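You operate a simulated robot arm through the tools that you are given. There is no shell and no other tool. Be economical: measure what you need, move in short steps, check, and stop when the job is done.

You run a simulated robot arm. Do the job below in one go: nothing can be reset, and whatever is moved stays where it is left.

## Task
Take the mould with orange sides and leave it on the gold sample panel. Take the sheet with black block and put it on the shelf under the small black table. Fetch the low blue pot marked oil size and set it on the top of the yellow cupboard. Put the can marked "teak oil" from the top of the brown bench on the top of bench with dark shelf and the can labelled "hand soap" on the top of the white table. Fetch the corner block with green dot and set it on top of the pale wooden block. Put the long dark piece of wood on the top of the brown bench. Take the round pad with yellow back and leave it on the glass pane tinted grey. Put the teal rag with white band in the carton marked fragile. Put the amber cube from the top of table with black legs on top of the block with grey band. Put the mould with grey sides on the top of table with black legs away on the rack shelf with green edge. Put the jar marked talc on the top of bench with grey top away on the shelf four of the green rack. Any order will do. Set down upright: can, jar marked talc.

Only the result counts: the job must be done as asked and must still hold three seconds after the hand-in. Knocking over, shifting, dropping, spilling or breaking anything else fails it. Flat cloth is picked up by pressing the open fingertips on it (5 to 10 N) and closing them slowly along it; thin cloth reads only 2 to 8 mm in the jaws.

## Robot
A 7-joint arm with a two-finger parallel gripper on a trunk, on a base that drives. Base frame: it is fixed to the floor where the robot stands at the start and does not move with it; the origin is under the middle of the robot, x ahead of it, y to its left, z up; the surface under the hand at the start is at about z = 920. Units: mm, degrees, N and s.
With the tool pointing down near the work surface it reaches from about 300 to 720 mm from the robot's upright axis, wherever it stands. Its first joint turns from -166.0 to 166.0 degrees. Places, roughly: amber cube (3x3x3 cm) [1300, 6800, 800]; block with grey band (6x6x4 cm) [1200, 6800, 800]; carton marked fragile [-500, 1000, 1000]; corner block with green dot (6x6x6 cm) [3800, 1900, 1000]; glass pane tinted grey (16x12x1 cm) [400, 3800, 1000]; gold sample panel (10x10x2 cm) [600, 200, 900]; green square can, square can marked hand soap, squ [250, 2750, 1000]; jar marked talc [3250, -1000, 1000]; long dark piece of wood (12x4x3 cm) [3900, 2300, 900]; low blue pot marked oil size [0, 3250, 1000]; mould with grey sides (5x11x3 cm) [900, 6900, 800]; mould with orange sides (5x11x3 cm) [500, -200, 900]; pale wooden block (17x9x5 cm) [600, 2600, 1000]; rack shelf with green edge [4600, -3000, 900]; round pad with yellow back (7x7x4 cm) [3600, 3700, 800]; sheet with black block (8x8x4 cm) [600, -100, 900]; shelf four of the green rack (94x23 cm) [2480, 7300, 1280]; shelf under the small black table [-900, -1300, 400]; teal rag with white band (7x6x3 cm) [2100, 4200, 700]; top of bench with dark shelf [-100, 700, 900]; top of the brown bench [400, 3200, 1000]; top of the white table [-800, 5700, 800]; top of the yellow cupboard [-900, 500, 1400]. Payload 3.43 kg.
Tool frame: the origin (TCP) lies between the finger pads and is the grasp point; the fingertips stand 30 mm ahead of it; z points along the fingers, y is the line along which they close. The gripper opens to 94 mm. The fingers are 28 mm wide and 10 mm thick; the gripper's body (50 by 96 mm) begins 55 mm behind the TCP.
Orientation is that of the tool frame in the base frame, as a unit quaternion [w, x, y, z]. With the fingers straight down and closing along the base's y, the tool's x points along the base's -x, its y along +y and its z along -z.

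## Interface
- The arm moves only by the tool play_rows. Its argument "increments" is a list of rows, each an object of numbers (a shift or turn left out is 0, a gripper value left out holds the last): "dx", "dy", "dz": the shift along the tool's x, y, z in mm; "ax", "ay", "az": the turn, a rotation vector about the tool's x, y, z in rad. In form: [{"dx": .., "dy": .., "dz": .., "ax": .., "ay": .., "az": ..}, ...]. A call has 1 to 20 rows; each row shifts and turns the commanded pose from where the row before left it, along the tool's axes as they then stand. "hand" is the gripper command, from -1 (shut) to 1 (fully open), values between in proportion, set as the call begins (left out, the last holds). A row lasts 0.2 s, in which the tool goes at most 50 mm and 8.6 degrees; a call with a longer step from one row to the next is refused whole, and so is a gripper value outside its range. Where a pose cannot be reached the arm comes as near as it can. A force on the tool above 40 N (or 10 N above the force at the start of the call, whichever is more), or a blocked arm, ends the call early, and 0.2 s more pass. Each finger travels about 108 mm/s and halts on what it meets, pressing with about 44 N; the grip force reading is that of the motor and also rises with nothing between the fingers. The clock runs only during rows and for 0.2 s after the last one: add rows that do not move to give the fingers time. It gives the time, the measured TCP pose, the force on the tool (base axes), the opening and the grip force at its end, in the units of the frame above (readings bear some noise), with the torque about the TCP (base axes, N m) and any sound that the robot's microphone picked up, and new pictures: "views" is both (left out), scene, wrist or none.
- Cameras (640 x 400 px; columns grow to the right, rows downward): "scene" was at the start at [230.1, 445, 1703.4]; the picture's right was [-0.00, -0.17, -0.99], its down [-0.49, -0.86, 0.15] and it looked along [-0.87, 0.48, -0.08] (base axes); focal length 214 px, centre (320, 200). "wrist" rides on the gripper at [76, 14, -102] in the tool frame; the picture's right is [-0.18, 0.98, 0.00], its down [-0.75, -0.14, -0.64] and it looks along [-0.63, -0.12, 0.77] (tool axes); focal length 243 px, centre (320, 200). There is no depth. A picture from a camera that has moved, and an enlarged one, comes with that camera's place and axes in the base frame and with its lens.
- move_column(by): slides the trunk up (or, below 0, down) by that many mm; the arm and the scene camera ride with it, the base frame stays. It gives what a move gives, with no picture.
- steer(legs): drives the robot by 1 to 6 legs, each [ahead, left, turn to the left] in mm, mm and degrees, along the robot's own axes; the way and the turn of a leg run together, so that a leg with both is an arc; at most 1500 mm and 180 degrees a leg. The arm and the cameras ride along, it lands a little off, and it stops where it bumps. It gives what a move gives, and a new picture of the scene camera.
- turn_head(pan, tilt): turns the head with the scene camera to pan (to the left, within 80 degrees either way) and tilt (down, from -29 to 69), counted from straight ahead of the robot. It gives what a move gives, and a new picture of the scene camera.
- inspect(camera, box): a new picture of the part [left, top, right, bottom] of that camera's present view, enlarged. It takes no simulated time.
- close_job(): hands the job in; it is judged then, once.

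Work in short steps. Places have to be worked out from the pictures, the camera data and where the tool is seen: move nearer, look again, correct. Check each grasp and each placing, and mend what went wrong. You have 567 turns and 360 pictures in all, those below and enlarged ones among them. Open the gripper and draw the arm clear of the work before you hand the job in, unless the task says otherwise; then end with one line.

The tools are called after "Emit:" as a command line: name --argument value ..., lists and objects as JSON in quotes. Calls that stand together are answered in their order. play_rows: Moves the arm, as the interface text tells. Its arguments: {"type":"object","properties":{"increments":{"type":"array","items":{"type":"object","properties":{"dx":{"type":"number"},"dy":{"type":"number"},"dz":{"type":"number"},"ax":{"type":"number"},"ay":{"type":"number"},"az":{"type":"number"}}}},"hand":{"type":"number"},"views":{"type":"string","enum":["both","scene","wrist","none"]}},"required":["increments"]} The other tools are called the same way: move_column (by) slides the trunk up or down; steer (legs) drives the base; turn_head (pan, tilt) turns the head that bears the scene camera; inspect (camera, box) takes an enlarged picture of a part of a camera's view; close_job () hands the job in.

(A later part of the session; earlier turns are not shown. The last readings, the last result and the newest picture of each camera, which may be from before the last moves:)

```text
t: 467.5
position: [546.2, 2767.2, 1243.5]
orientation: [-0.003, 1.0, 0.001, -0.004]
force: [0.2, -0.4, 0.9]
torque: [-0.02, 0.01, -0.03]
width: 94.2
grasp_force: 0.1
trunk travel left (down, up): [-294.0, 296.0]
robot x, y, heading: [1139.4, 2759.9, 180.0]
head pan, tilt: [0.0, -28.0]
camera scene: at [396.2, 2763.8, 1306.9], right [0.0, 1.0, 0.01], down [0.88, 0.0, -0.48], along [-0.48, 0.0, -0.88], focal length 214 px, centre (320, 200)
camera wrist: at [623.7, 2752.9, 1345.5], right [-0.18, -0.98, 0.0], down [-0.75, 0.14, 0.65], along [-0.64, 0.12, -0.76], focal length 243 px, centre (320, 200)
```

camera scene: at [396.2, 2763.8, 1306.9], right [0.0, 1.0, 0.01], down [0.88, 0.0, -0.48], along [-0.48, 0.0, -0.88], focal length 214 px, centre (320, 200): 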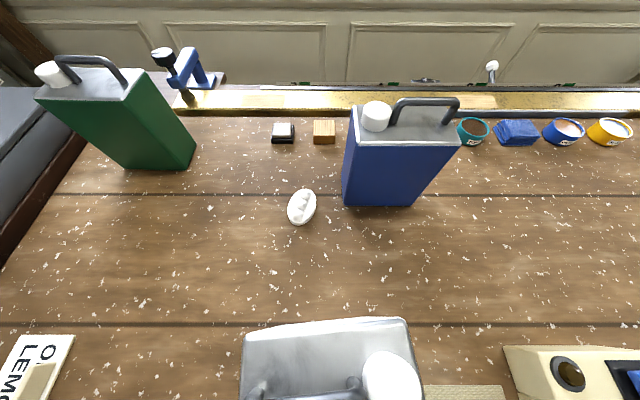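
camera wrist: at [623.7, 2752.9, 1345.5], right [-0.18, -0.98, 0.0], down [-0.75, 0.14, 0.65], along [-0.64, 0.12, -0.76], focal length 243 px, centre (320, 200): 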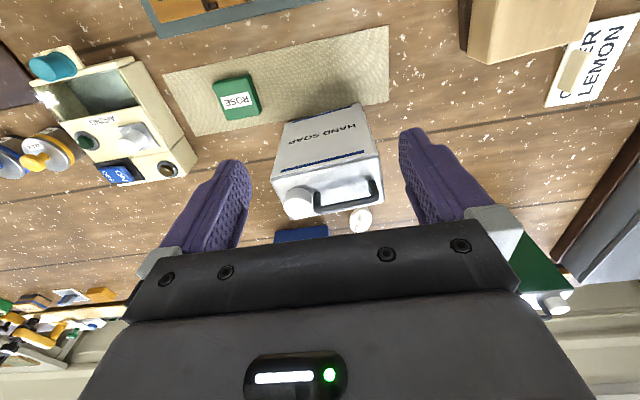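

Handle bar centre (432,2755,1129), running along y, so the fingers must close along x: rotate the hand 90° and move above it.

Emit:
play_rows --increments '[{"az": 0.1428}, {"az": 0.1428}, {"az": 0.1428}, {"az": 0.1428}, {"az": 0.1428}, {"az": 0.1428}, {"az": 0.1428}, {"az": 0.1428}, {"az": 0.1428}, {"az": 0.1428}, {"az": 0.1428}, {"dx": 4, "dy": 38}, {"dx": 4, "dy": 38}, {"dx": 4, "dy": 38, "dz": 20}, {"dz": 20}, {}]' --views "both"

```text
t: 470.9
position: [431.5, 2754.6, 1204.2]
orientation: [0.001, 0.708, -0.706, -0.005]
force: [0.4, -0.1, -0.1]
torque: [-0.02, -0.04, 0.02]
width: 94.3
grasp_force: 0.0
trunk travel left (down, up): [-294.0, 296.0]
robot x, y, heading: [1137.6, 2760.2, 180.0]
head pan, tilt: [0.0, -28.0]
camera scene: at [430.9, 2902.1, 1267.3], right [1.0, 0.0, -0.01], down [0.0, -0.88, -0.47], along [-0.01, 0.47, -0.88], focal length 214 px, centre (320, 200)
camera wrist: at [419.0, 2679.4, 1306.7], right [-0.98, 0.18, 0.01], down [0.14, 0.75, 0.64], along [0.11, 0.64, -0.76], focal length 243 px, centre (320, 200)
```

scene: 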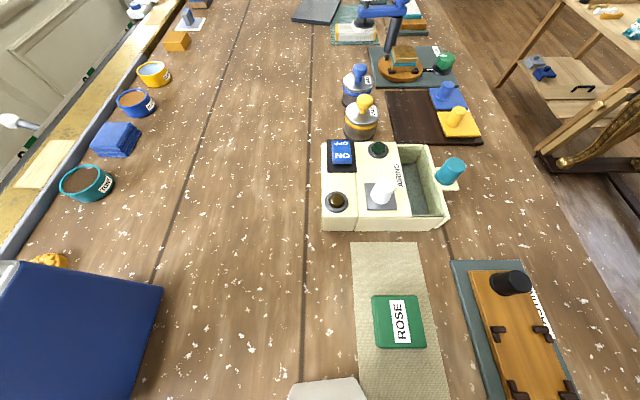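
wrist: 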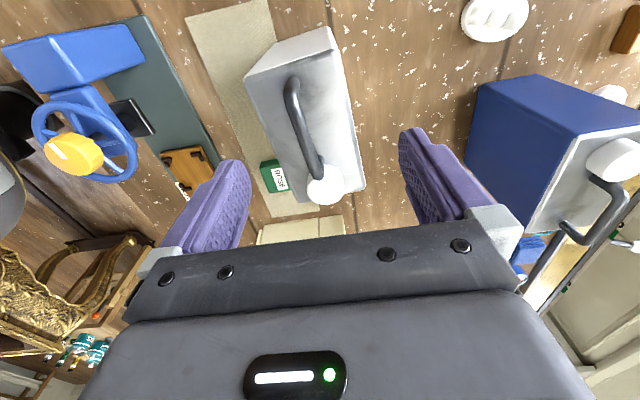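

Bar measured at (444,2755), yaw +4°. Align and descend feeling for the can's top.

Emit:
play_rows --increments '[{"az": -0.07, "dy": -12, "dx": 2}, {"dz": 20}, {"dz": 20}, {"dz": 10}, {}]' --views "wrist"

```text
t: 472.1
position: [445.3, 2754.1, 1155.5]
orientation: [0.002, 0.732, -0.682, -0.005]
force: [0.7, -0.5, 0.2]
torque: [0.0, 0.02, 0.01]
width: 93.9
grasp_force: 0.0
trunk travel left (down, up): [-294.0, 296.0]
robot x, y, heading: [1143.7, 2763.2, 179.9]
head pan, tilt: [0.0, -28.0]
camera wrist: at [436.9, 2676.9, 1256.5], right [-0.99, 0.11, 0.01], down [0.09, 0.76, 0.65], along [0.07, 0.64, -0.76], focal length 243 px, centre (320, 200)
```

wrist: 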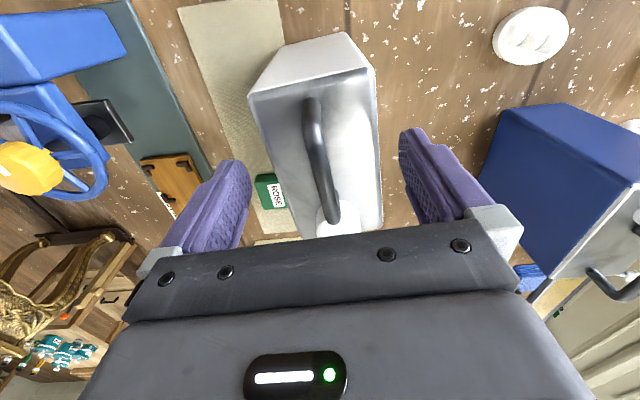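

Bar centred between fingers. Descend to z≈1136 gently and close on the bar.

Emit:
play_rows --increments '[{"dz": 8}, {"dz": 5}, {"dz": 4}, {"dz": 3}, {}]' --views "none"

Emit:
play_rows --increments '[{}, {}, {}, {}, {}]' --hand -1 --views "wrist"

```text
t: 473.3
position: [445.5, 2754.5, 1134.7]
orientation: [0.001, 0.732, -0.681, -0.005]
force: [0.2, -0.3, 0.5]
torque: [0.01, -0.02, -0.02]
width: 94.0
grasp_force: 0.0
trunk travel left (down, up): [-294.0, 296.0]
robot x, y, heading: [1141.0, 2759.9, 179.8]
head pan, tilt: [0.0, -28.0]
```

```text
t: 474.5
position: [444.7, 2753.8, 1133.6]
orientation: [0.001, 0.732, -0.682, -0.006]
force: [-4.5, 0.4, 4.7]
torque: [0.03, 0.29, 0.19]
width: 75.2
grasp_force: 43.8
trunk travel left (down, up): [-294.0, 296.0]
robot x, y, heading: [1140.1, 2760.3, 179.9]
head pan, tilt: [0.0, -28.0]
camera wrist: at [436.4, 2676.9, 1236.4], right [-0.99, 0.11, 0.01], down [0.09, 0.76, 0.65], along [0.07, 0.64, -0.76], focal length 243 px, centre (320, 200)
```

wrist: 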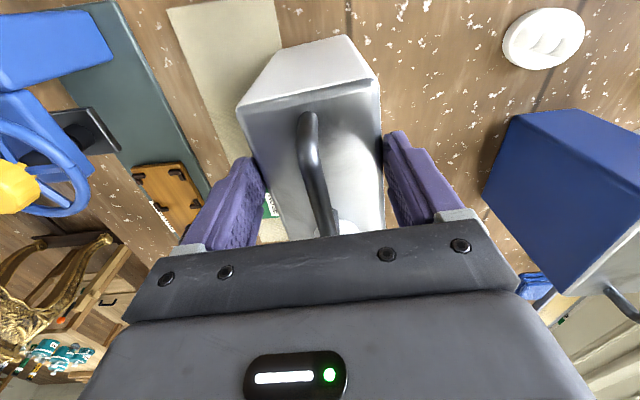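

The fingers closed on the can body itself (75 mm wide). I open, go 30 mm deeper for a firm body grip, and close again.

Emit:
play_rows --increments '[{}, {}]' --hand 1 --views "none"

Emit:
play_rows --increments '[{"dz": 8}, {"dz": 8}, {"dz": 7}, {"dz": 5}, {}]' --views "none"

Emit:
play_rows --increments '[{}, {}, {}, {}, {}]' --hand -1 --views "wrist"

```text
t: 475.1
position: [444.3, 2754.2, 1133.9]
orientation: [0.001, 0.732, -0.682, -0.004]
force: [-1.2, 0.1, 0.1]
torque: [-0.04, -0.01, -0.02]
width: 94.0
grasp_force: 0.0
trunk travel left (down, up): [-294.0, 296.0]
robot x, y, heading: [1142.8, 2759.8, 180.0]
head pan, tilt: [0.0, -28.0]
```

```text
t: 476.3
position: [443.8, 2754.4, 1106.0]
orientation: [0.0, 0.732, -0.682, -0.003]
force: [-0.7, -0.8, 0.8]
torque: [-0.01, 0.02, -0.04]
width: 94.1
grasp_force: 0.0
trunk travel left (down, up): [-294.0, 296.0]
robot x, y, heading: [1141.3, 2757.8, 180.1]
head pan, tilt: [0.0, -28.0]
```

```text
t: 477.5
position: [443.6, 2754.9, 1106.1]
orientation: [0.002, 0.732, -0.681, -0.004]
force: [-3.7, 0.0, 3.2]
torque: [0.04, 0.08, 0.15]
width: 79.7
grasp_force: 44.1
trunk travel left (down, up): [-294.0, 296.0]
robot x, y, heading: [1137.5, 2760.5, 180.1]
head pan, tilt: [0.0, -28.0]
camera wrist: at [435.7, 2677.1, 1208.5], right [-0.99, 0.11, 0.01], down [0.09, 0.76, 0.65], along [0.07, 0.64, -0.76], focal length 243 px, centre (320, 200)
```

wrist: 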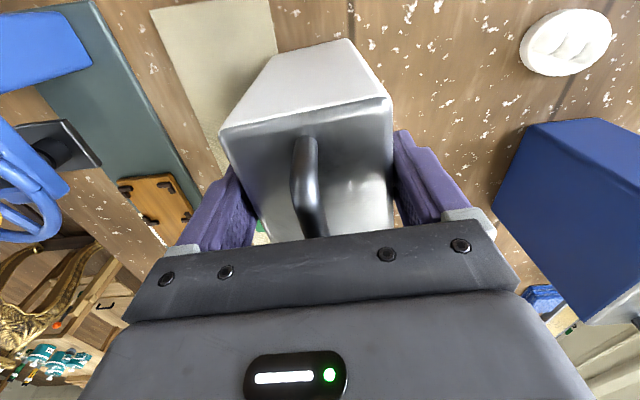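

Gripped at 80 mm. Lift slowly.

Emit:
play_rows --increments '[{"dz": -3}, {"dz": -5}, {"dz": -8}, {"dz": -10}, {"dz": -15}, {"dz": -15}, {"dz": -20}, {}]' --views "wrist"

```text
t: 479.3
position: [443.9, 2754.5, 1181.7]
orientation: [0.0, 0.732, -0.681, -0.004]
force: [0.3, 0.1, -11.6]
torque: [-0.22, -0.01, -0.03]
width: 79.3
grasp_force: 44.2
trunk travel left (down, up): [-294.0, 296.0]
robot x, y, heading: [1142.8, 2758.7, 179.7]
head pan, tilt: [0.0, -28.0]
camera wrist: at [435.6, 2677.0, 1283.3], right [-0.99, 0.11, 0.01], down [0.09, 0.76, 0.65], along [0.07, 0.64, -0.76], focal length 243 px, centre (320, 200)
```

wrist: 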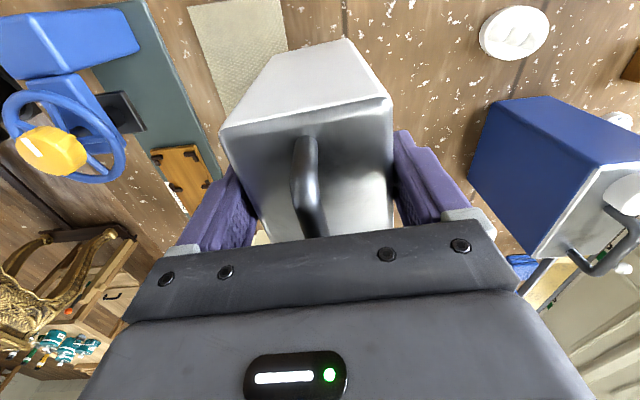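

Can held (≈1.2 kg). Raise and retract, then drive north along the brown bench toward the white table.

Emit:
play_rows --increments '[{"dz": -25}, {"dz": -30}, {"dz": -25, "dy": -10}, {"dy": -30, "dx": 2}, {"dy": -35, "dx": 2}, {"dy": -35, "dx": 2}, {"dy": -35, "dx": 2}, {"dy": -35, "dx": 2}, {"dy": -35, "dx": 2}, {}]' --views "none"

Emit:
turn_head --pan 10 --tilt -29

```text
t: 481.5
position: [658.1, 2756.7, 1259.1]
orientation: [0.0, 0.732, -0.682, -0.003]
force: [-11.2, -0.3, -3.7]
torque: [-0.4, 1.61, -0.09]
width: 83.5
grasp_force: 43.9
trunk travel left (down, up): [-294.0, 296.0]
robot x, y, heading: [1140.5, 2758.7, 180.0]
head pan, tilt: [0.0, -28.0]
```

```text
t: 482.2
position: [658.8, 2757.8, 1259.9]
orientation: [0.0, 0.732, -0.682, -0.003]
force: [-9.6, -0.9, -6.3]
torque: [-0.35, 1.2, -0.1]
width: 83.7
grasp_force: 44.2
trunk travel left (down, up): [-294.0, 296.0]
robot x, y, heading: [1141.9, 2762.7, 179.8]
head pan, tilt: [10.0, -28.6]
camera scene: at [635.7, 2902.7, 1324.5], right [0.98, 0.07, -0.18], down [-0.02, -0.88, -0.48], along [-0.19, 0.47, -0.86], focal length 214 px, centre (320, 200)
```

scene: 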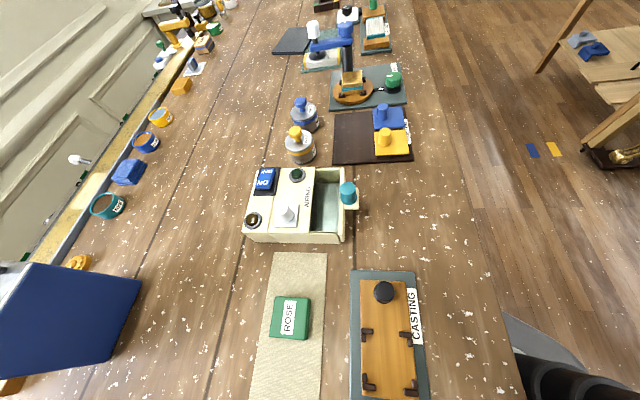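

Force and width changed (−11 N in x): the can may be touching something. Look with the wrist camera before moving further.

Emit:
play_rows --increments '[{}]' --views "wrist"

Emit:
turn_head --pan 0 --tilt 40

```text
t: 482.6
position: [660.4, 2759.2, 1259.9]
orientation: [0.001, 0.732, -0.681, -0.004]
force: [-8.6, 0.4, -7.1]
torque: [-0.33, 1.0, -0.06]
width: 83.6
grasp_force: 44.0
trunk travel left (down, up): [-294.0, 296.0]
robot x, y, heading: [1139.5, 2759.7, 180.0]
head pan, tilt: [10.0, -28.6]
camera wrist: at [651.2, 2679.8, 1362.1], right [-0.99, 0.11, 0.01], down [0.09, 0.76, 0.65], along [0.07, 0.64, -0.76], focal length 243 px, centre (320, 200)
```

wrist: 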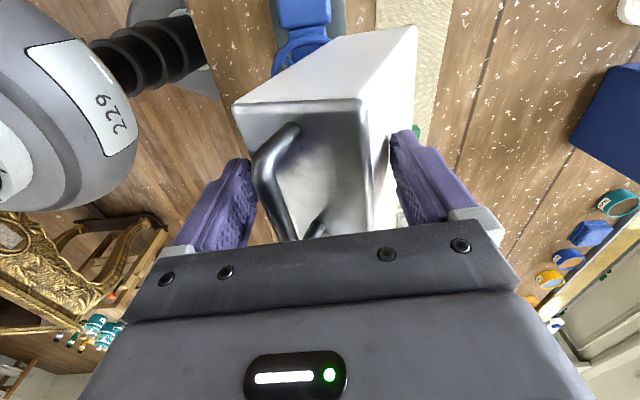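

```text
t: 484.0
position: [659.3, 2756.7, 1260.0]
orientation: [0.0, 0.731, -0.682, -0.004]
force: [-7.5, -0.7, -7.4]
torque: [-0.21, 0.85, -0.07]
width: 83.7
grasp_force: 43.8
trunk travel left (down, up): [-294.0, 296.0]
robot x, y, heading: [1140.0, 2759.6, 179.9]
head pan, tilt: [0.0, 40.0]
camera scene: at [654.6, 2800.4, 1305.1], right [1.0, 0.07, -0.01], down [0.06, -0.77, 0.64], along [0.04, -0.64, -0.77], focal length 214 px, centre (320, 200)
```

scene: 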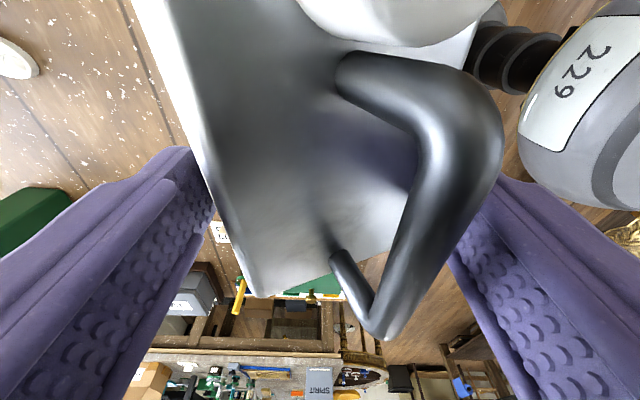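

The can's bottom has caught on the blue wheel device. I move back −x to free it, then raise.

Emit:
play_rows --increments '[{"dy": 10}, {"dy": 20}, {"dy": 20}, {}]' --views "none"

Emit:
play_rows --increments '[{"dy": 20, "dz": -4}, {"dy": 20, "dz": -4}, {}]' --views "wrist"

```text
t: 485.0
position: [611.0, 2753.9, 1261.0]
orientation: [0.001, 0.731, -0.682, -0.005]
force: [0.1, 0.5, -10.3]
torque: [-0.22, -0.11, 0.0]
width: 75.9
grasp_force: 43.6
trunk travel left (down, up): [-294.0, 296.0]
robot x, y, heading: [1140.6, 2762.4, 179.7]
head pan, tilt: [0.0, 40.0]
```

```text
t: 485.8
position: [570.0, 2751.2, 1268.6]
orientation: [0.0, 0.732, -0.681, -0.004]
force: [-0.2, 0.1, -10.4]
torque: [-0.21, -0.13, 0.01]
width: 75.7
grasp_force: 44.0
trunk travel left (down, up): [-294.0, 296.0]
robot x, y, heading: [1139.8, 2760.4, 180.1]
head pan, tilt: [0.0, 40.0]
camera wrist: at [561.9, 2673.4, 1371.0], right [-0.99, 0.11, 0.01], down [0.09, 0.76, 0.65], along [0.07, 0.64, -0.76], focal length 243 px, centre (320, 200)
```

wrist: 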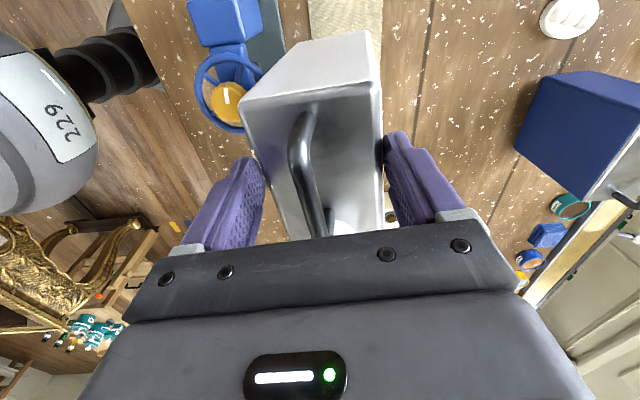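

The device has not measurably moved (hub within 3 mm). The can slid down in the grip, so I set it back at its place on the bench and regrip deeper.

Emit:
play_rows --increments '[{"dy": 25}, {"dy": 30}, {"dy": 30}, {"dy": 30}, {"dy": 11, "dz": 15}, {"dz": 25}, {"dz": 25}, {"dz": 20}, {"dz": 10}, {}]' --views "wrist"

```text
t: 488.0
position: [443.3, 2741.7, 1173.5]
orientation: [0.0, 0.732, -0.682, -0.003]
force: [0.0, -0.7, -11.5]
torque: [-0.2, -0.09, -0.02]
width: 75.6
grasp_force: 44.0
trunk travel left (down, up): [-294.0, 296.0]
robot x, y, heading: [1141.8, 2759.3, 179.9]
head pan, tilt: [0.0, 40.0]
camera wrist: at [435.8, 2664.4, 1276.3], right [-0.99, 0.11, 0.01], down [0.09, 0.76, 0.65], along [0.07, 0.64, -0.76], focal length 243 px, centre (320, 200)
```

wrist: 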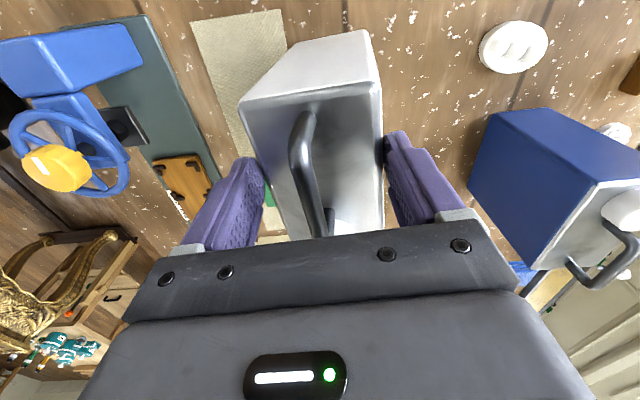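

Lower the can back to the bench until contact (expected near z≈1134).

Emit:
play_rows --increments '[{"dz": 12}, {"dz": 8}, {"dz": 5}, {"dz": 3}, {"dz": 3}, {"dz": 3}, {"dz": 2}, {"dz": 2}, {}]' --views "none"

```text
t: 490.0
position: [442.6, 2741.7, 1137.9]
orientation: [0.001, 0.733, -0.681, -0.005]
force: [-0.4, 0.0, 0.4]
torque: [0.64, -0.19, 0.06]
width: 75.7
grasp_force: 43.8
trunk travel left (down, up): [-294.0, 296.0]
robot x, y, heading: [1140.1, 2760.1, 180.1]
head pan, tilt: [0.0, 40.0]
```

On the bench. Open, go ~32 mm deeper, and regrip.

Emit:
play_rows --increments '[{}, {}, {}]' --hand 1 --views "wrist"

Emit:
play_rows --increments '[{"dz": 8}, {"dz": 8}, {"dz": 8}, {"dz": 8}, {"dz": 4}, {}]' --views "none"

Emit:
play_rows --increments '[{}, {}, {}, {}, {}]' --hand -1 --views "wrist"

```text
t: 490.8
position: [443.0, 2741.6, 1137.3]
orientation: [0.001, 0.731, -0.682, -0.004]
force: [-2.9, -0.8, 1.3]
torque: [-0.06, 0.17, 0.0]
width: 94.0
grasp_force: 0.2
trunk travel left (down, up): [-294.0, 296.0]
robot x, y, heading: [1140.4, 2758.5, 180.1]
head pan, tilt: [0.0, 40.0]
camera wrist: at [435.7, 2664.8, 1239.8], right [-0.99, 0.11, 0.01], down [0.09, 0.76, 0.65], along [0.07, 0.64, -0.76], focal length 243 px, centre (320, 200)
```

wrist: 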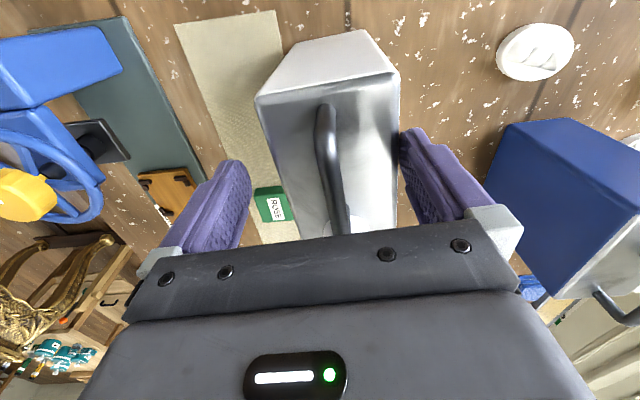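

```text
t: 491.6
position: [437.6, 2741.2, 1119.7]
orientation: [0.007, 0.733, -0.681, -0.012]
force: [-5.6, -0.4, 6.2]
torque: [-0.13, 0.27, -0.06]
width: 94.0
grasp_force: 0.0
trunk travel left (down, up): [-294.0, 296.0]
robot x, y, heading: [1138.9, 2762.3, 180.1]
head pan, tilt: [0.0, 40.0]
stopped in row 4: the force on the tool passed its limit at 47 N (the readings are from after the stop); the commanded pose is now the measured one
```

```text
t: 492.6
position: [437.5, 2742.7, 1122.5]
orientation: [0.01, 0.733, -0.68, -0.016]
force: [-5.1, -0.3, 7.9]
torque: [-0.16, 0.16, -0.04]
width: 75.5
grasp_force: 43.7
trunk travel left (down, up): [-294.0, 296.0]
robot x, y, heading: [1136.0, 2759.7, 180.0]
head pan, tilt: [0.0, 40.0]
stopped in row 4: the force on the tool passed its limit at 41 N (the readings are from after the stop); the commanded pose is now the measured one
camera wrist: at [432.1, 2664.6, 1225.3], right [-0.99, 0.11, 0.03], down [0.11, 0.76, 0.64], along [0.05, 0.64, -0.77], focal length 243 px, centre (320, 200)
```

wrist: 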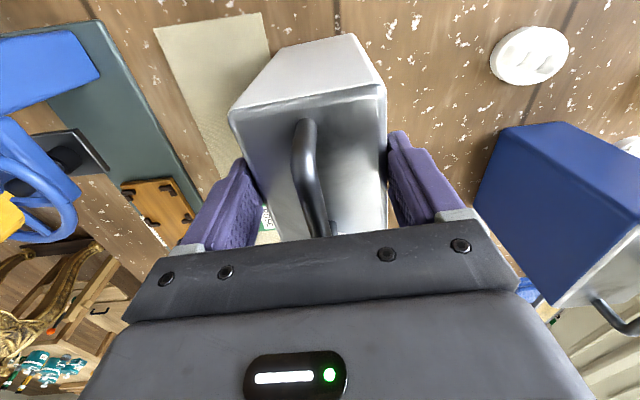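

The can had been off-centre; closing recentred it. Open, level the hand again, descend 22 mm and regrip.

Emit:
play_rows --increments '[{}, {}, {"ax": 0.036, "ay": 0.01}, {}]' --hand 1 --views "wrist"

```text
t: 493.6
position: [437.1, 2741.9, 1122.3]
orientation: [0.0, 0.732, -0.681, 0.003]
force: [-3.4, -0.6, 2.2]
torque: [0.01, 0.2, 0.01]
width: 94.1
grasp_force: 0.0
trunk travel left (down, up): [-294.0, 296.0]
robot x, y, heading: [1140.1, 2757.2, 179.8]
head pan, tilt: [0.0, 40.0]
camera wrist: at [428.7, 2665.4, 1224.6], right [-0.99, 0.11, -0.01], down [0.08, 0.76, 0.64], along [0.08, 0.64, -0.77], focal length 243 px, centre (320, 200)
```

wrist: 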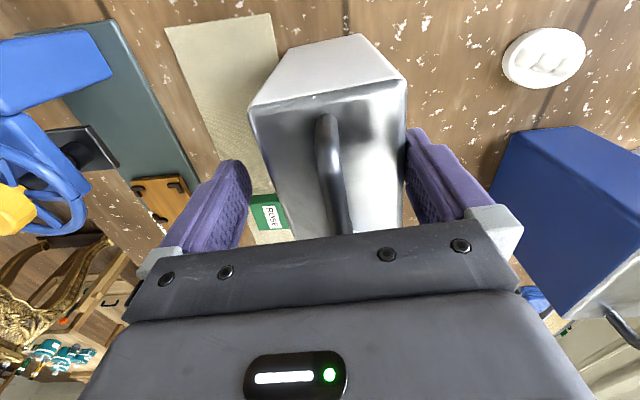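

The can sits ~8 mm toward −x of the hand centre. Shift and descend.

Emit:
play_rows --increments '[{"dy": 8}, {"dz": 6}, {"dz": 6}, {"dz": 6}, {"dz": 5}, {}]' --views "wrist"

```text
t: 495.0
position: [430.1, 2741.1, 1098.1]
orientation: [-0.001, 0.733, -0.68, 0.003]
force: [-0.3, 0.9, 0.7]
torque: [0.0, -0.01, -0.01]
width: 94.2
grasp_force: 0.1
trunk travel left (down, up): [-294.0, 296.0]
robot x, y, heading: [1136.3, 2763.5, 180.0]
head pan, tilt: [0.0, 40.0]
camera wrist: at [421.1, 2664.9, 1201.6], right [-0.99, 0.11, -0.01], down [0.08, 0.76, 0.64], along [0.08, 0.64, -0.77], focal length 243 px, centre (320, 200)
```

wrist: 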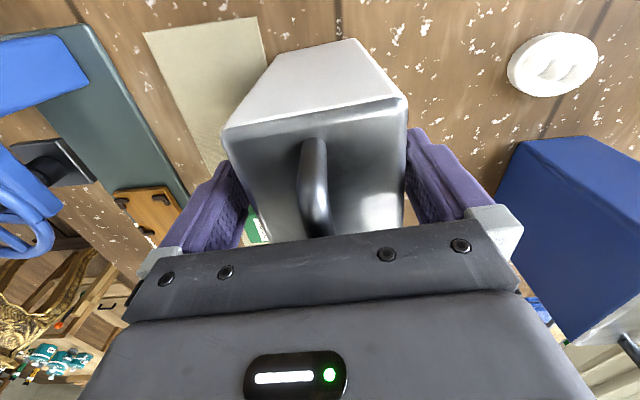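

Well centred and deep now, free of contact. Close and lift slowly.

Emit:
play_rows --increments '[{}, {}, {}, {}, {}]' --hand -1 --views "none"

Emit:
play_rows --increments '[{"dz": -3}, {"dz": -5}, {"dz": -8}, {"dz": -10}, {"dz": -15}, {"dz": -20}, {"dz": -25}, {"dz": -25}, {"dz": -25}, {}]' --views "wrist"

```text
t: 496.2
position: [430.5, 2741.5, 1099.5]
orientation: [0.0, 0.733, -0.681, 0.002]
force: [-5.6, -1.2, 5.6]
torque: [-0.07, 0.29, 0.05]
width: 79.7
grasp_force: 43.8
trunk travel left (down, up): [-294.0, 296.0]
robot x, y, heading: [1137.3, 2763.3, 179.7]
head pan, tilt: [0.0, 40.0]
```

```text
t: 498.4
position: [428.6, 2742.3, 1233.7]
orientation: [-0.002, 0.732, -0.681, 0.002]
force: [0.3, -0.2, -10.9]
torque: [-0.21, -0.04, -0.02]
width: 79.7
grasp_force: 43.6
trunk travel left (down, up): [-294.0, 296.0]
robot x, y, heading: [1140.7, 2758.6, 179.9]
head pan, tilt: [0.0, 40.0]
camera wrist: at [419.6, 2665.2, 1336.0], right [-0.99, 0.11, -0.01], down [0.08, 0.76, 0.64], along [0.08, 0.64, -0.77], focal length 243 px, centre (320, 200)
```

wrist: 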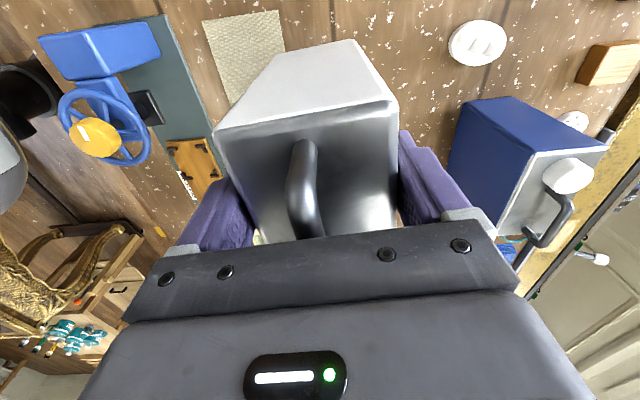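

Firm grip again. Raise with the trunk to clear everything, retract, then drive back and north.

Emit:
move_column --by 180

Emit:
play_rows --increments '[{"dy": -15}, {"dy": -30}, {"dy": -35}, {"dy": -35}, {"dy": -35}, {"dy": -30}, {"dy": -15}, {}]' --views "none"

Emit:
turn_head --pan 70 --tilt -10

Emit:
steer --legs '[[-350, 0, 0], [0, -1500, 0]]'

```text
t: 500.4
position: [427.9, 2742.3, 1413.2]
orientation: [-0.001, 0.733, -0.681, 0.004]
force: [-0.4, 0.1, -10.9]
torque: [-0.24, 0.0, -0.01]
width: 79.5
grasp_force: 44.1
trunk travel left (down, up): [-474.0, 116.0]
robot x, y, heading: [1136.9, 2760.6, 180.1]
head pan, tilt: [0.0, 40.0]
```

```text
t: 502.2
position: [622.9, 2756.1, 1413.0]
orientation: [0.0, 0.733, -0.681, 0.003]
force: [0.1, -0.3, -10.8]
torque: [-0.21, -0.03, -0.03]
width: 79.3
grasp_force: 44.3
trunk travel left (down, up): [-474.0, 116.0]
robot x, y, heading: [1140.1, 2759.4, 180.0]
head pan, tilt: [0.0, 40.0]
```

```text
t: 503.6
position: [623.4, 2757.1, 1414.1]
orientation: [-0.001, 0.732, -0.681, 0.003]
force: [-0.5, 0.4, -11.0]
torque: [-0.18, -0.01, 0.0]
width: 79.6
grasp_force: 44.4
trunk travel left (down, up): [-474.0, 116.0]
robot x, y, heading: [1141.5, 2760.3, 179.8]
head pan, tilt: [70.0, -10.0]
camera scene: at [532.2, 2873.1, 1514.0], right [0.35, 0.02, -0.94], down [-0.09, -0.99, -0.06], along [-0.93, 0.1, -0.34], focal length 214 px, centre (320, 200)
```

scene: 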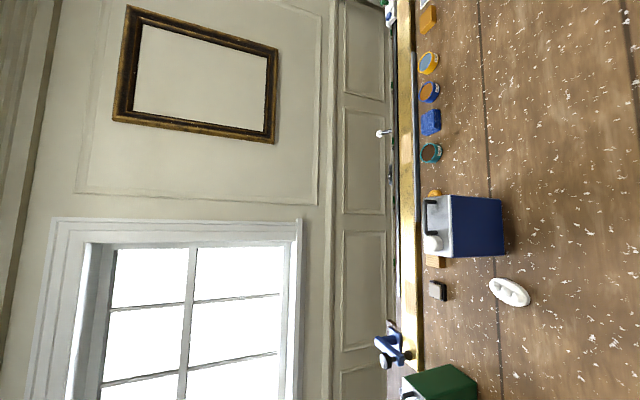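

```text
t: 512.9
position: [975.4, 4258.8, 1414.5]
orientation: [-0.001, 0.731, -0.682, 0.003]
force: [-1.3, 0.4, -10.2]
torque: [-0.17, -0.02, -0.02]
width: 79.5
grasp_force: 44.3
trunk travel left (down, up): [-474.0, 116.0]
robot x, y, heading: [1493.7, 4260.7, 179.8]
head pan, tilt: [70.0, -10.0]
camera scene: at [885.7, 4374.3, 1514.1], right [0.35, 0.02, -0.94], down [-0.09, -0.99, -0.06], along [-0.93, 0.11, -0.34], focal length 214 px, centre (320, 200)
```

scene: 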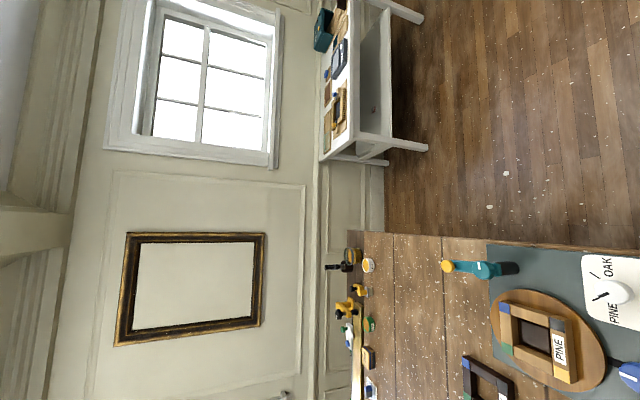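

White table's front legs are at x≈−510, y 5060…6336. Drive to in front of it and look down.

Emit:
steer --legs '[[0, -1300, 0], [1250, 0, 0]]'

```text
t: 525.4
position: [-298.7, 5530.9, 1413.3]
orientation: [-0.001, 0.738, -0.675, 0.004]
force: [0.4, -0.7, -10.6]
torque: [-0.19, -0.01, 0.03]
width: 79.6
grasp_force: 44.1
trunk travel left (down, up): [-474.0, 116.0]
robot x, y, heading: [215.7, 5541.8, -179.0]
head pan, tilt: [70.0, -10.0]
camera scene: at [-390.8, 5645.5, 1513.9], right [0.35, 0.03, -0.94], down [-0.07, -1.0, -0.06], along [-0.94, 0.09, -0.34], focal length 214 px, centre (320, 200)
```

scene: 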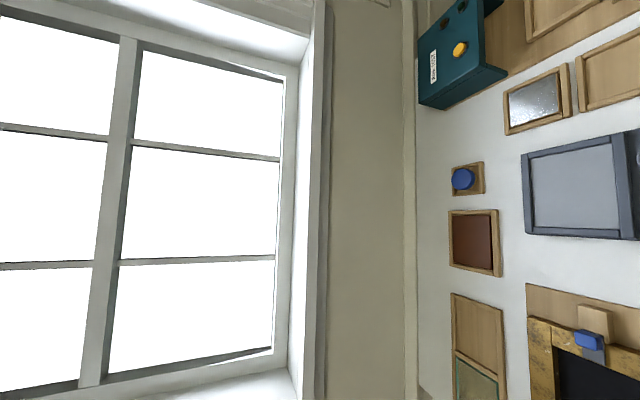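

Turn the head to look at the tabletop more fully.

Emit:
turn_head --pan 60 --tilt 20

```text
t: 526.4
position: [-297.3, 5531.0, 1414.0]
orientation: [-0.002, 0.738, -0.674, 0.004]
force: [-0.5, 0.8, -10.4]
torque: [-0.17, -0.01, 0.0]
width: 79.6
grasp_force: 43.9
trunk travel left (down, up): [-474.0, 116.0]
robot x, y, heading: [214.6, 5541.2, -179.1]
head pan, tilt: [60.0, 20.0]
camera scene: at [-387.5, 5598.1, 1496.3], right [0.5, 0.04, -0.86], down [0.38, -0.91, 0.17], along [-0.78, -0.41, -0.47], focal length 214 px, centre (320, 200)
```

scene: 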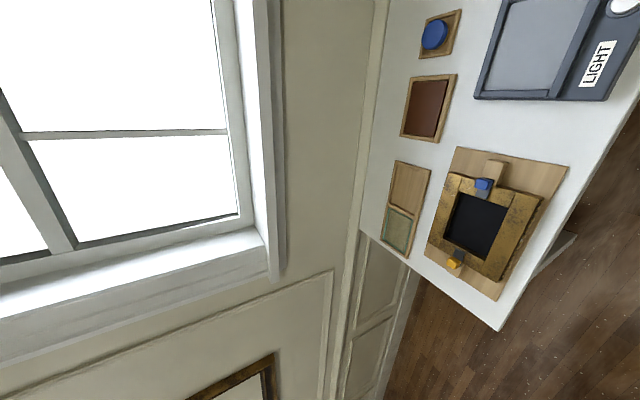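

Free slot between the gold frame board (y≤5502) and the LIGHT box (y≥5626), x −510…−750. I rotate the hand 85° so the can's narrow side spans the slot, and drive closer.

Emit:
play_rows --increments '[{"az": -0.1}, {"az": -0.135}, {"az": -0.135}, {"az": -0.135}, {"az": -0.135}, {"az": -0.135}, {"az": -0.135}, {"az": -0.135}, {"az": -0.135}, {"az": -0.135}, {"az": -0.1}, {"az": -0.068}, {}]' --views "none"

Emit:
turn_head --pan 0 --tilt -20

Emit:
steer --legs '[[0, 0, -1], [150, 0, 0]]'

```text
t: 529.2
position: [-298.1, 5529.9, 1413.9]
orientation: [0.0, 1.0, 0.002, 0.004]
force: [0.5, 0.8, -11.5]
torque: [0.01, -0.17, 0.0]
width: 79.3
grasp_force: 43.8
trunk travel left (down, up): [-474.0, 116.0]
robot x, y, heading: [217.0, 5542.8, -178.7]
head pan, tilt: [60.0, 20.0]
```

```text
t: 530.5
position: [-297.7, 5530.9, 1413.4]
orientation: [0.002, 1.0, 0.002, 0.003]
force: [-1.0, -0.4, -10.2]
torque: [0.0, -0.2, -0.01]
width: 79.2
grasp_force: 43.7
trunk travel left (down, up): [-474.0, 116.0]
robot x, y, heading: [220.6, 5546.3, -179.0]
head pan, tilt: [0.0, -20.0]
camera scene: at [-439.1, 5527.4, 1466.7], right [0.0, 1.0, 0.0], down [0.94, 0.0, -0.34], along [-0.34, 0.0, -0.94], focal length 214 px, centre (320, 200)
```

scene: 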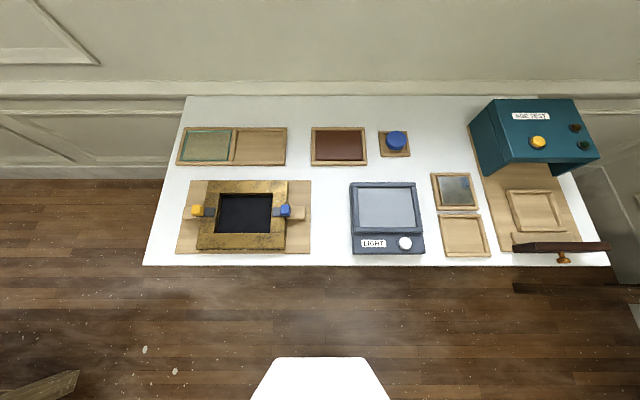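

```text
t: 532.2
position: [-450.9, 5539.4, 1412.3]
orientation: [0.001, 1.0, -0.007, 0.004]
force: [-0.5, -0.1, -11.0]
torque: [0.03, -0.22, -0.03]
width: 79.2
grasp_force: 44.3
trunk travel left (down, up): [-474.0, 116.0]
robot x, y, heading: [68.5, 5543.8, 179.8]
head pan, tilt: [0.0, -20.0]
camera scene: at [-592.4, 5538.9, 1465.7], right [0.01, 1.0, 0.0], down [0.94, -0.01, -0.33], along [-0.33, 0.0, -0.94], focal length 214 px, centre (320, 200)
```

scene: 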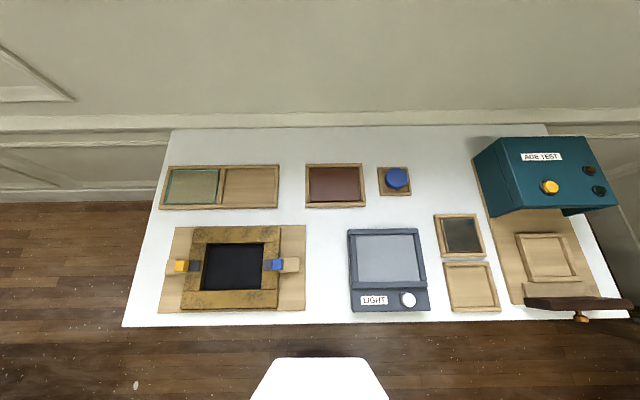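

The slot centre is (−606,5560), 129 mm wide. Lower the trunk, extend over the slot and look.

Emit:
move_column --by -280

Emit:
play_rows --increments '[{"dx": -20, "dy": -4}, {"dx": -30, "dy": -4}, {"dx": -30, "dy": -4}, {"dx": -30, "dy": -4}, {"dx": -23, "dy": -3}, {"dx": -10, "dy": -2}, {}]' --views "both"

```text
t: 535.0
position: [-449.1, 5539.9, 1135.5]
orientation: [0.001, 1.0, -0.007, 0.004]
force: [-0.6, -0.1, -9.9]
torque: [0.06, -0.19, 0.04]
width: 79.3
grasp_force: 43.8
trunk travel left (down, up): [-194.0, 396.0]
robot x, y, heading: [62.3, 5544.9, 180.2]
head pan, tilt: [0.0, -20.0]
```

```text
t: 536.6
position: [-590.2, 5564.0, 1132.3]
orientation: [0.001, 1.0, -0.008, 0.004]
force: [0.8, 0.2, -10.7]
torque: [0.01, -0.19, -0.01]
width: 79.4
grasp_force: 43.9
trunk travel left (down, up): [-194.0, 396.0]
robot x, y, heading: [68.4, 5544.2, 179.8]
head pan, tilt: [0.0, -20.0]
camera scene: at [-732.8, 5562.4, 1185.1], right [0.02, 1.0, 0.0], down [0.94, -0.01, -0.34], along [-0.34, 0.0, -0.94], focal length 214 px, centre (320, 200)
camera wrist: at [-516.3, 5548.1, 1235.5], right [-0.2, -0.98, 0.0], down [-0.76, 0.15, 0.64], along [-0.62, 0.13, -0.77], focal length 243 px, centre (320, 200)
```

scene: 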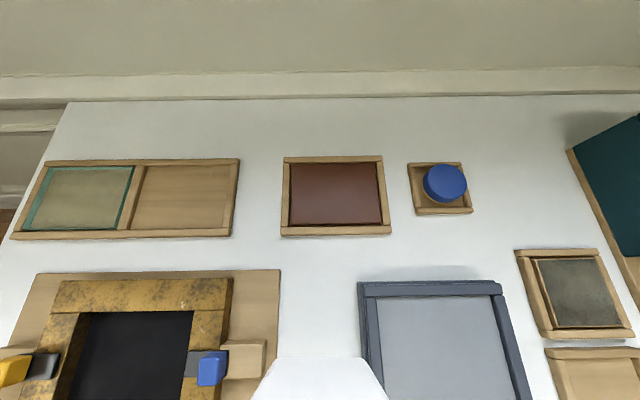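
wrist: 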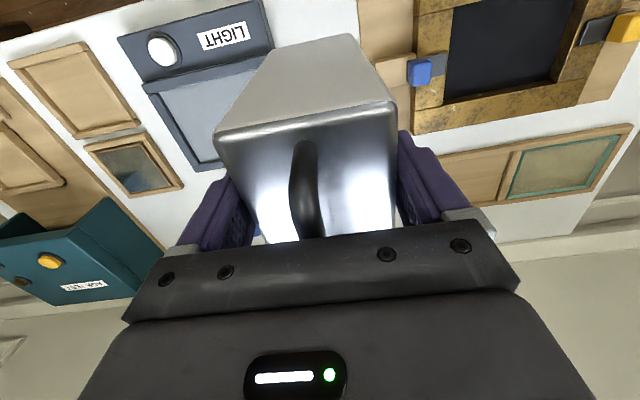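

Centred in the slot (5498…5630). Lower carefully.

Emit:
play_rows --increments '[{"dz": 25}, {"dz": 30}, {"dz": 30}, {"dz": 30}, {"dz": 25}, {"dz": 15}, {}]' --views "both"

```text
t: 538.2
position: [-590.6, 5561.6, 978.2]
orientation: [0.0, 1.0, -0.008, 0.003]
force: [-0.4, 0.2, -11.3]
torque: [0.03, -0.2, -0.01]
width: 79.1
grasp_force: 44.2
trunk travel left (down, up): [-194.0, 396.0]
robot x, y, heading: [69.8, 5542.1, 180.1]
head pan, tilt: [0.0, -20.0]
camera scene: at [-731.8, 5561.6, 1029.2], right [0.01, 1.0, 0.0], down [0.94, -0.01, -0.34], along [-0.34, 0.0, -0.94], focal length 214 px, centre (320, 200)
camera wrist: at [-515.3, 5547.3, 1079.5], right [-0.2, -0.98, 0.0], down [-0.76, 0.15, 0.64], along [-0.62, 0.13, -0.77], focal length 243 px, centre (320, 200)
```

scene: 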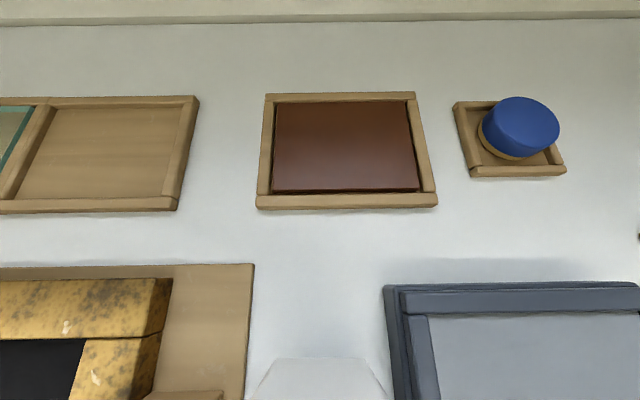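
wrist: 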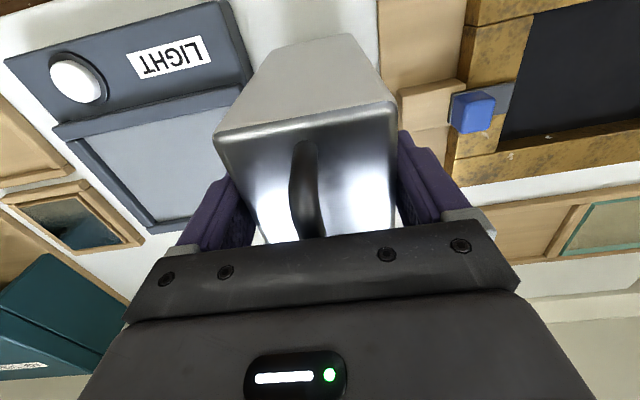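

Still centred. Continue lowering in smaller steps.

Emit:
play_rows --increments '[{"dz": 12}, {"dz": 12}, {"dz": 8}, {"dz": 5}, {"dz": 4}, {"dz": 3}, {"dz": 3}, {"dz": 3}, {"dz": 3}, {}]' --views "none"

```text
t: 539.3
position: [-590.9, 5562.7, 946.9]
orientation: [0.001, 1.0, -0.008, -0.002]
force: [1.2, 0.1, 21.7]
torque: [0.08, -1.13, -0.01]
width: 79.0
grasp_force: 44.3
trunk travel left (down, up): [-194.0, 396.0]
robot x, y, heading: [66.2, 5544.6, -180.3]
head pan, tilt: [0.0, -20.0]
stopped in row 5: the force on the tool passed its limit at 54 N (the readings are from after the stop); the commanded pose is now the measured one
```

Contact at z≈947, centred in y. Open just enough, then look.

Emit:
play_rows --increments '[{"dz": -1}, {}, {}]' --hand 0.85 --views "wrist"

```text
t: 540.1
position: [-591.3, 5561.8, 945.3]
orientation: [0.0, 1.0, -0.008, 0.0]
force: [3.5, 0.4, 6.6]
torque: [0.0, 0.25, 0.02]
width: 87.1
grasp_force: 0.0
trunk travel left (down, up): [-194.0, 396.0]
robot x, y, heading: [68.1, 5546.5, 180.0]
head pan, tilt: [0.0, -20.0]
camera wrist: at [-514.6, 5547.5, 1047.6], right [-0.2, -0.98, 0.0], down [-0.75, 0.15, 0.64], along [-0.63, 0.13, -0.77], focal length 243 px, centre (320, 200)
```

wrist: 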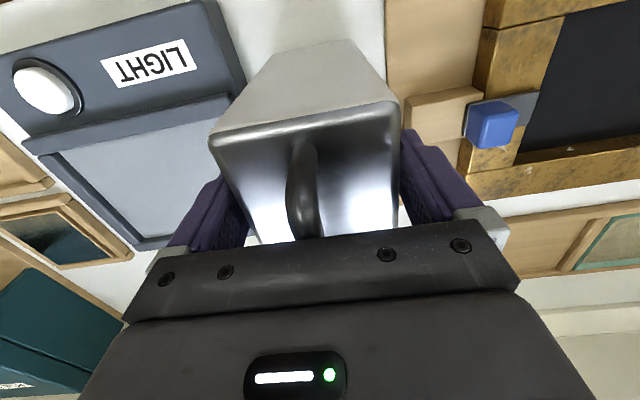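

Rise slowly and straight.

Emit:
play_rows --increments '[{"dz": -6}, {"dz": -10}, {"dz": -15}, {"dz": -20}, {"dz": -25}, {"dz": -30}, {}]' --views "both"

```text
t: 541.7
position: [-591.8, 5564.3, 1050.8]
orientation: [0.001, 1.0, -0.006, 0.001]
force: [-1.0, 0.0, -0.2]
torque: [0.0, -0.01, -0.02]
width: 86.9
grasp_force: 0.0
trunk travel left (down, up): [-194.0, 396.0]
robot x, y, heading: [69.1, 5540.9, 179.9]
head pan, tilt: [0.0, -20.0]
camera scene: at [-732.6, 5562.1, 1104.6], right [0.01, 1.0, 0.0], down [0.94, -0.01, -0.34], along [-0.34, 0.0, -0.94], focal length 214 px, centre (320, 200)
camera wrist: at [-515.8, 5547.8, 1153.6], right [-0.2, -0.98, 0.0], down [-0.75, 0.15, 0.64], along [-0.63, 0.13, -0.77], focal length 243 px, centre (320, 200)
```

scene: 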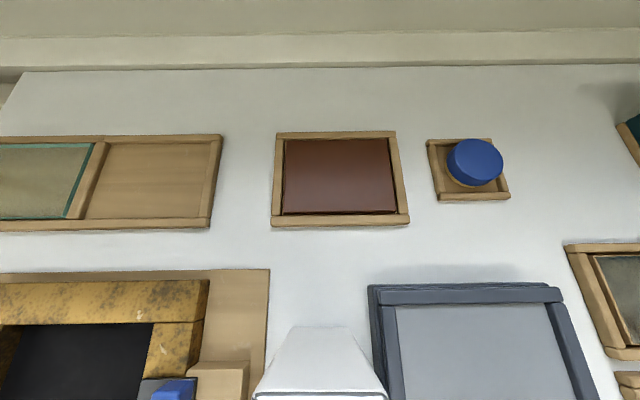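
wrist: 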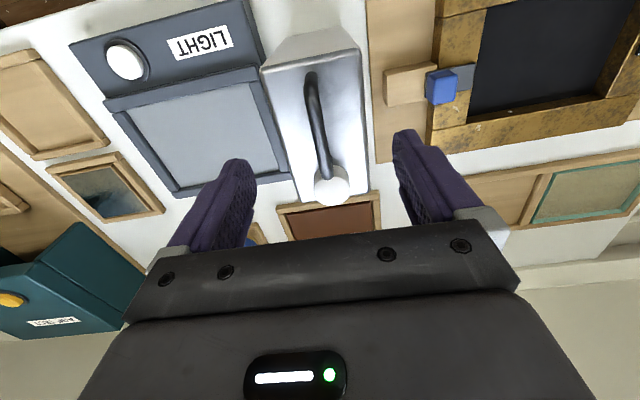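

HAND SOAP can stands on the white table. Next, the round pad on the blue-topped table: retract, raise and drive over.

Emit:
play_rows --increments '[{"dz": -40}, {"dz": -40, "dx": 15}, {"dx": 30, "dz": -20}, {"dx": 40}, {"dx": 40}, {}]' --hand 1 --views "none"

Emit:
move_column --by 100

Emit:
steer --legs '[[-1500, 0, 0], [-1400, 0, 0], [0, 0, -180], [0, -1500, 0]]'

```text
t: 543.1
position: [-467.5, 5563.4, 1151.9]
orientation: [0.001, 1.0, -0.007, 0.0]
force: [0.1, 0.0, 0.1]
torque: [0.03, 0.01, 0.01]
width: 94.1
grasp_force: 0.1
trunk travel left (down, up): [-194.0, 396.0]
robot x, y, heading: [67.9, 5541.6, 180.1]
head pan, tilt: [0.0, -20.0]
```

```text
t: 544.4
position: [-466.9, 5561.9, 1252.0]
orientation: [0.001, 1.0, -0.006, 0.001]
force: [-0.1, -0.3, -0.4]
torque: [0.01, -0.01, -0.01]
width: 93.9
grasp_force: 0.0
trunk travel left (down, up): [-294.0, 296.0]
robot x, y, heading: [67.8, 5548.6, 179.8]
head pan, tilt: [0.0, -20.0]
```

```text
t: 572.9
position: [3524.0, 4056.8, 1252.9]
orientation: [0.0, -0.002, 1.0, 0.002]
force: [0.1, 0.3, -0.2]
torque: [-0.01, 0.01, 0.0]
width: 94.2
grasp_force: 0.1
trunk travel left (down, up): [-294.0, 296.0]
robot x, y, heading: [2989.1, 4065.3, 1.0]
head pan, tilt: [0.0, -20.0]
camera scene: at [3661.1, 4054.2, 1305.6], right [0.0, -1.0, 0.0], down [-0.94, 0.0, -0.34], along [0.34, 0.0, -0.94], focal length 214 px, centre (320, 200)
```

scene: 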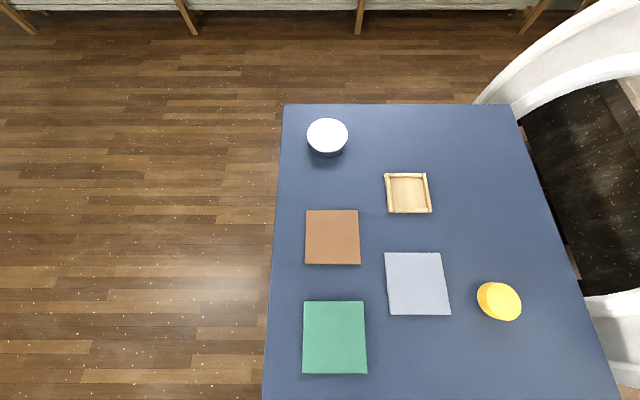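

Yellow-backed pad at (3616,3699). Strafe alongside and move above it.

Emit:
steer --legs '[[0, -360, -1]]'

Emit:
play_rows --increments '[{"dx": -30, "dz": 40}, {"dx": -30, "dz": 40}, {"dx": -30, "dz": 40}, {"dz": 45}, {"dz": 45}, {"dz": 40}, {}]' --views "wrist"

```text
t: 575.2
position: [3525.9, 3685.5, 1252.2]
orientation: [0.0, 0.008, 1.0, 0.002]
force: [0.6, -0.3, -0.2]
torque: [0.01, 0.01, 0.01]
width: 94.0
grasp_force: 0.1
trunk travel left (down, up): [-294.0, 296.0]
robot x, y, heading: [2991.9, 3704.9, -0.0]
head pan, tilt: [0.0, -20.0]
camera scene: at [3663.5, 3679.9, 1305.6], right [-0.02, -1.0, 0.0], down [-0.94, 0.02, -0.34], along [0.34, 0.0, -0.94], focal length 214 px, centre (320, 200)
```

scene: 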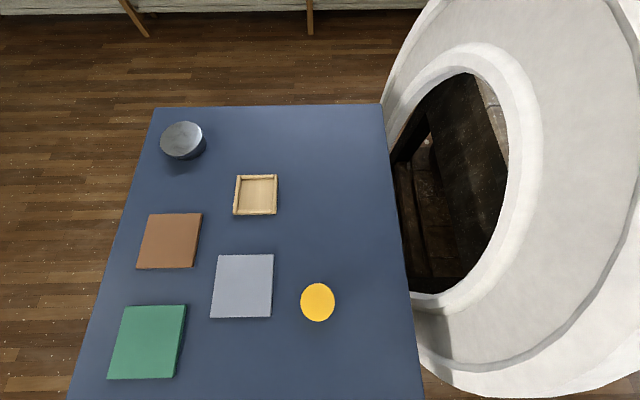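

```text
t: 576.8
position: [3616.8, 3686.8, 1001.0]
orientation: [0.001, 0.008, 1.0, 0.001]
force: [0.5, 0.9, -0.1]
torque: [0.01, 0.01, 0.0]
width: 94.1
grasp_force: 0.1
trunk travel left (down, up): [-294.0, 296.0]
robot x, y, heading: [2991.4, 3704.4, -0.2]
head pan, tilt: [0.0, -20.0]
camera wrist: at [3540.6, 3700.9, 1104.5], right [0.2, 0.98, 0.0], down [0.75, -0.16, 0.64], along [0.63, -0.13, -0.77], focal length 243 px, centre (320, 200)
```

wrist: 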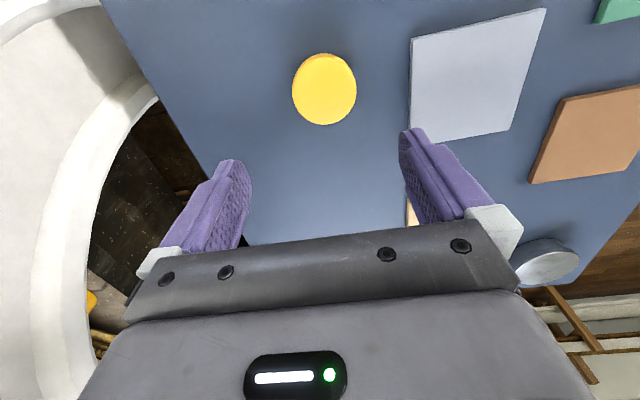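

Pad centre (3617,3690), top ≈830. Descend over it, feeling for the table.

Emit:
play_rows --increments '[{"dy": 4, "dz": 40}, {"dz": 40}, {"dz": 30}, {"dz": 20}, {"dz": 12}, {}]' --views "wrist"

```text
t: 578.2
position: [3615.6, 3690.2, 859.5]
orientation: [-0.001, 0.008, 1.0, 0.001]
force: [0.0, 0.2, -0.2]
torque: [0.03, 0.0, 0.0]
width: 93.9
grasp_force: 0.0
trunk travel left (down, up): [-294.0, 296.0]
robot x, y, heading: [2988.8, 3705.2, -0.2]
head pan, tilt: [0.0, -20.0]
camera wrist: at [3540.0, 3705.1, 962.4], right [0.2, 0.98, 0.0], down [0.75, -0.16, 0.64], along [0.63, -0.13, -0.77], focal length 243 px, centre (320, 200)
```

wrist: 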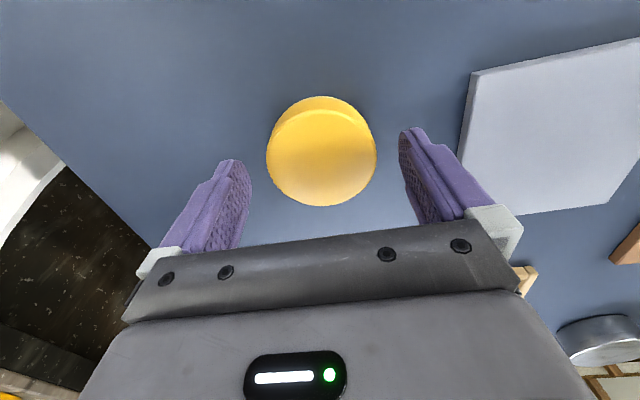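

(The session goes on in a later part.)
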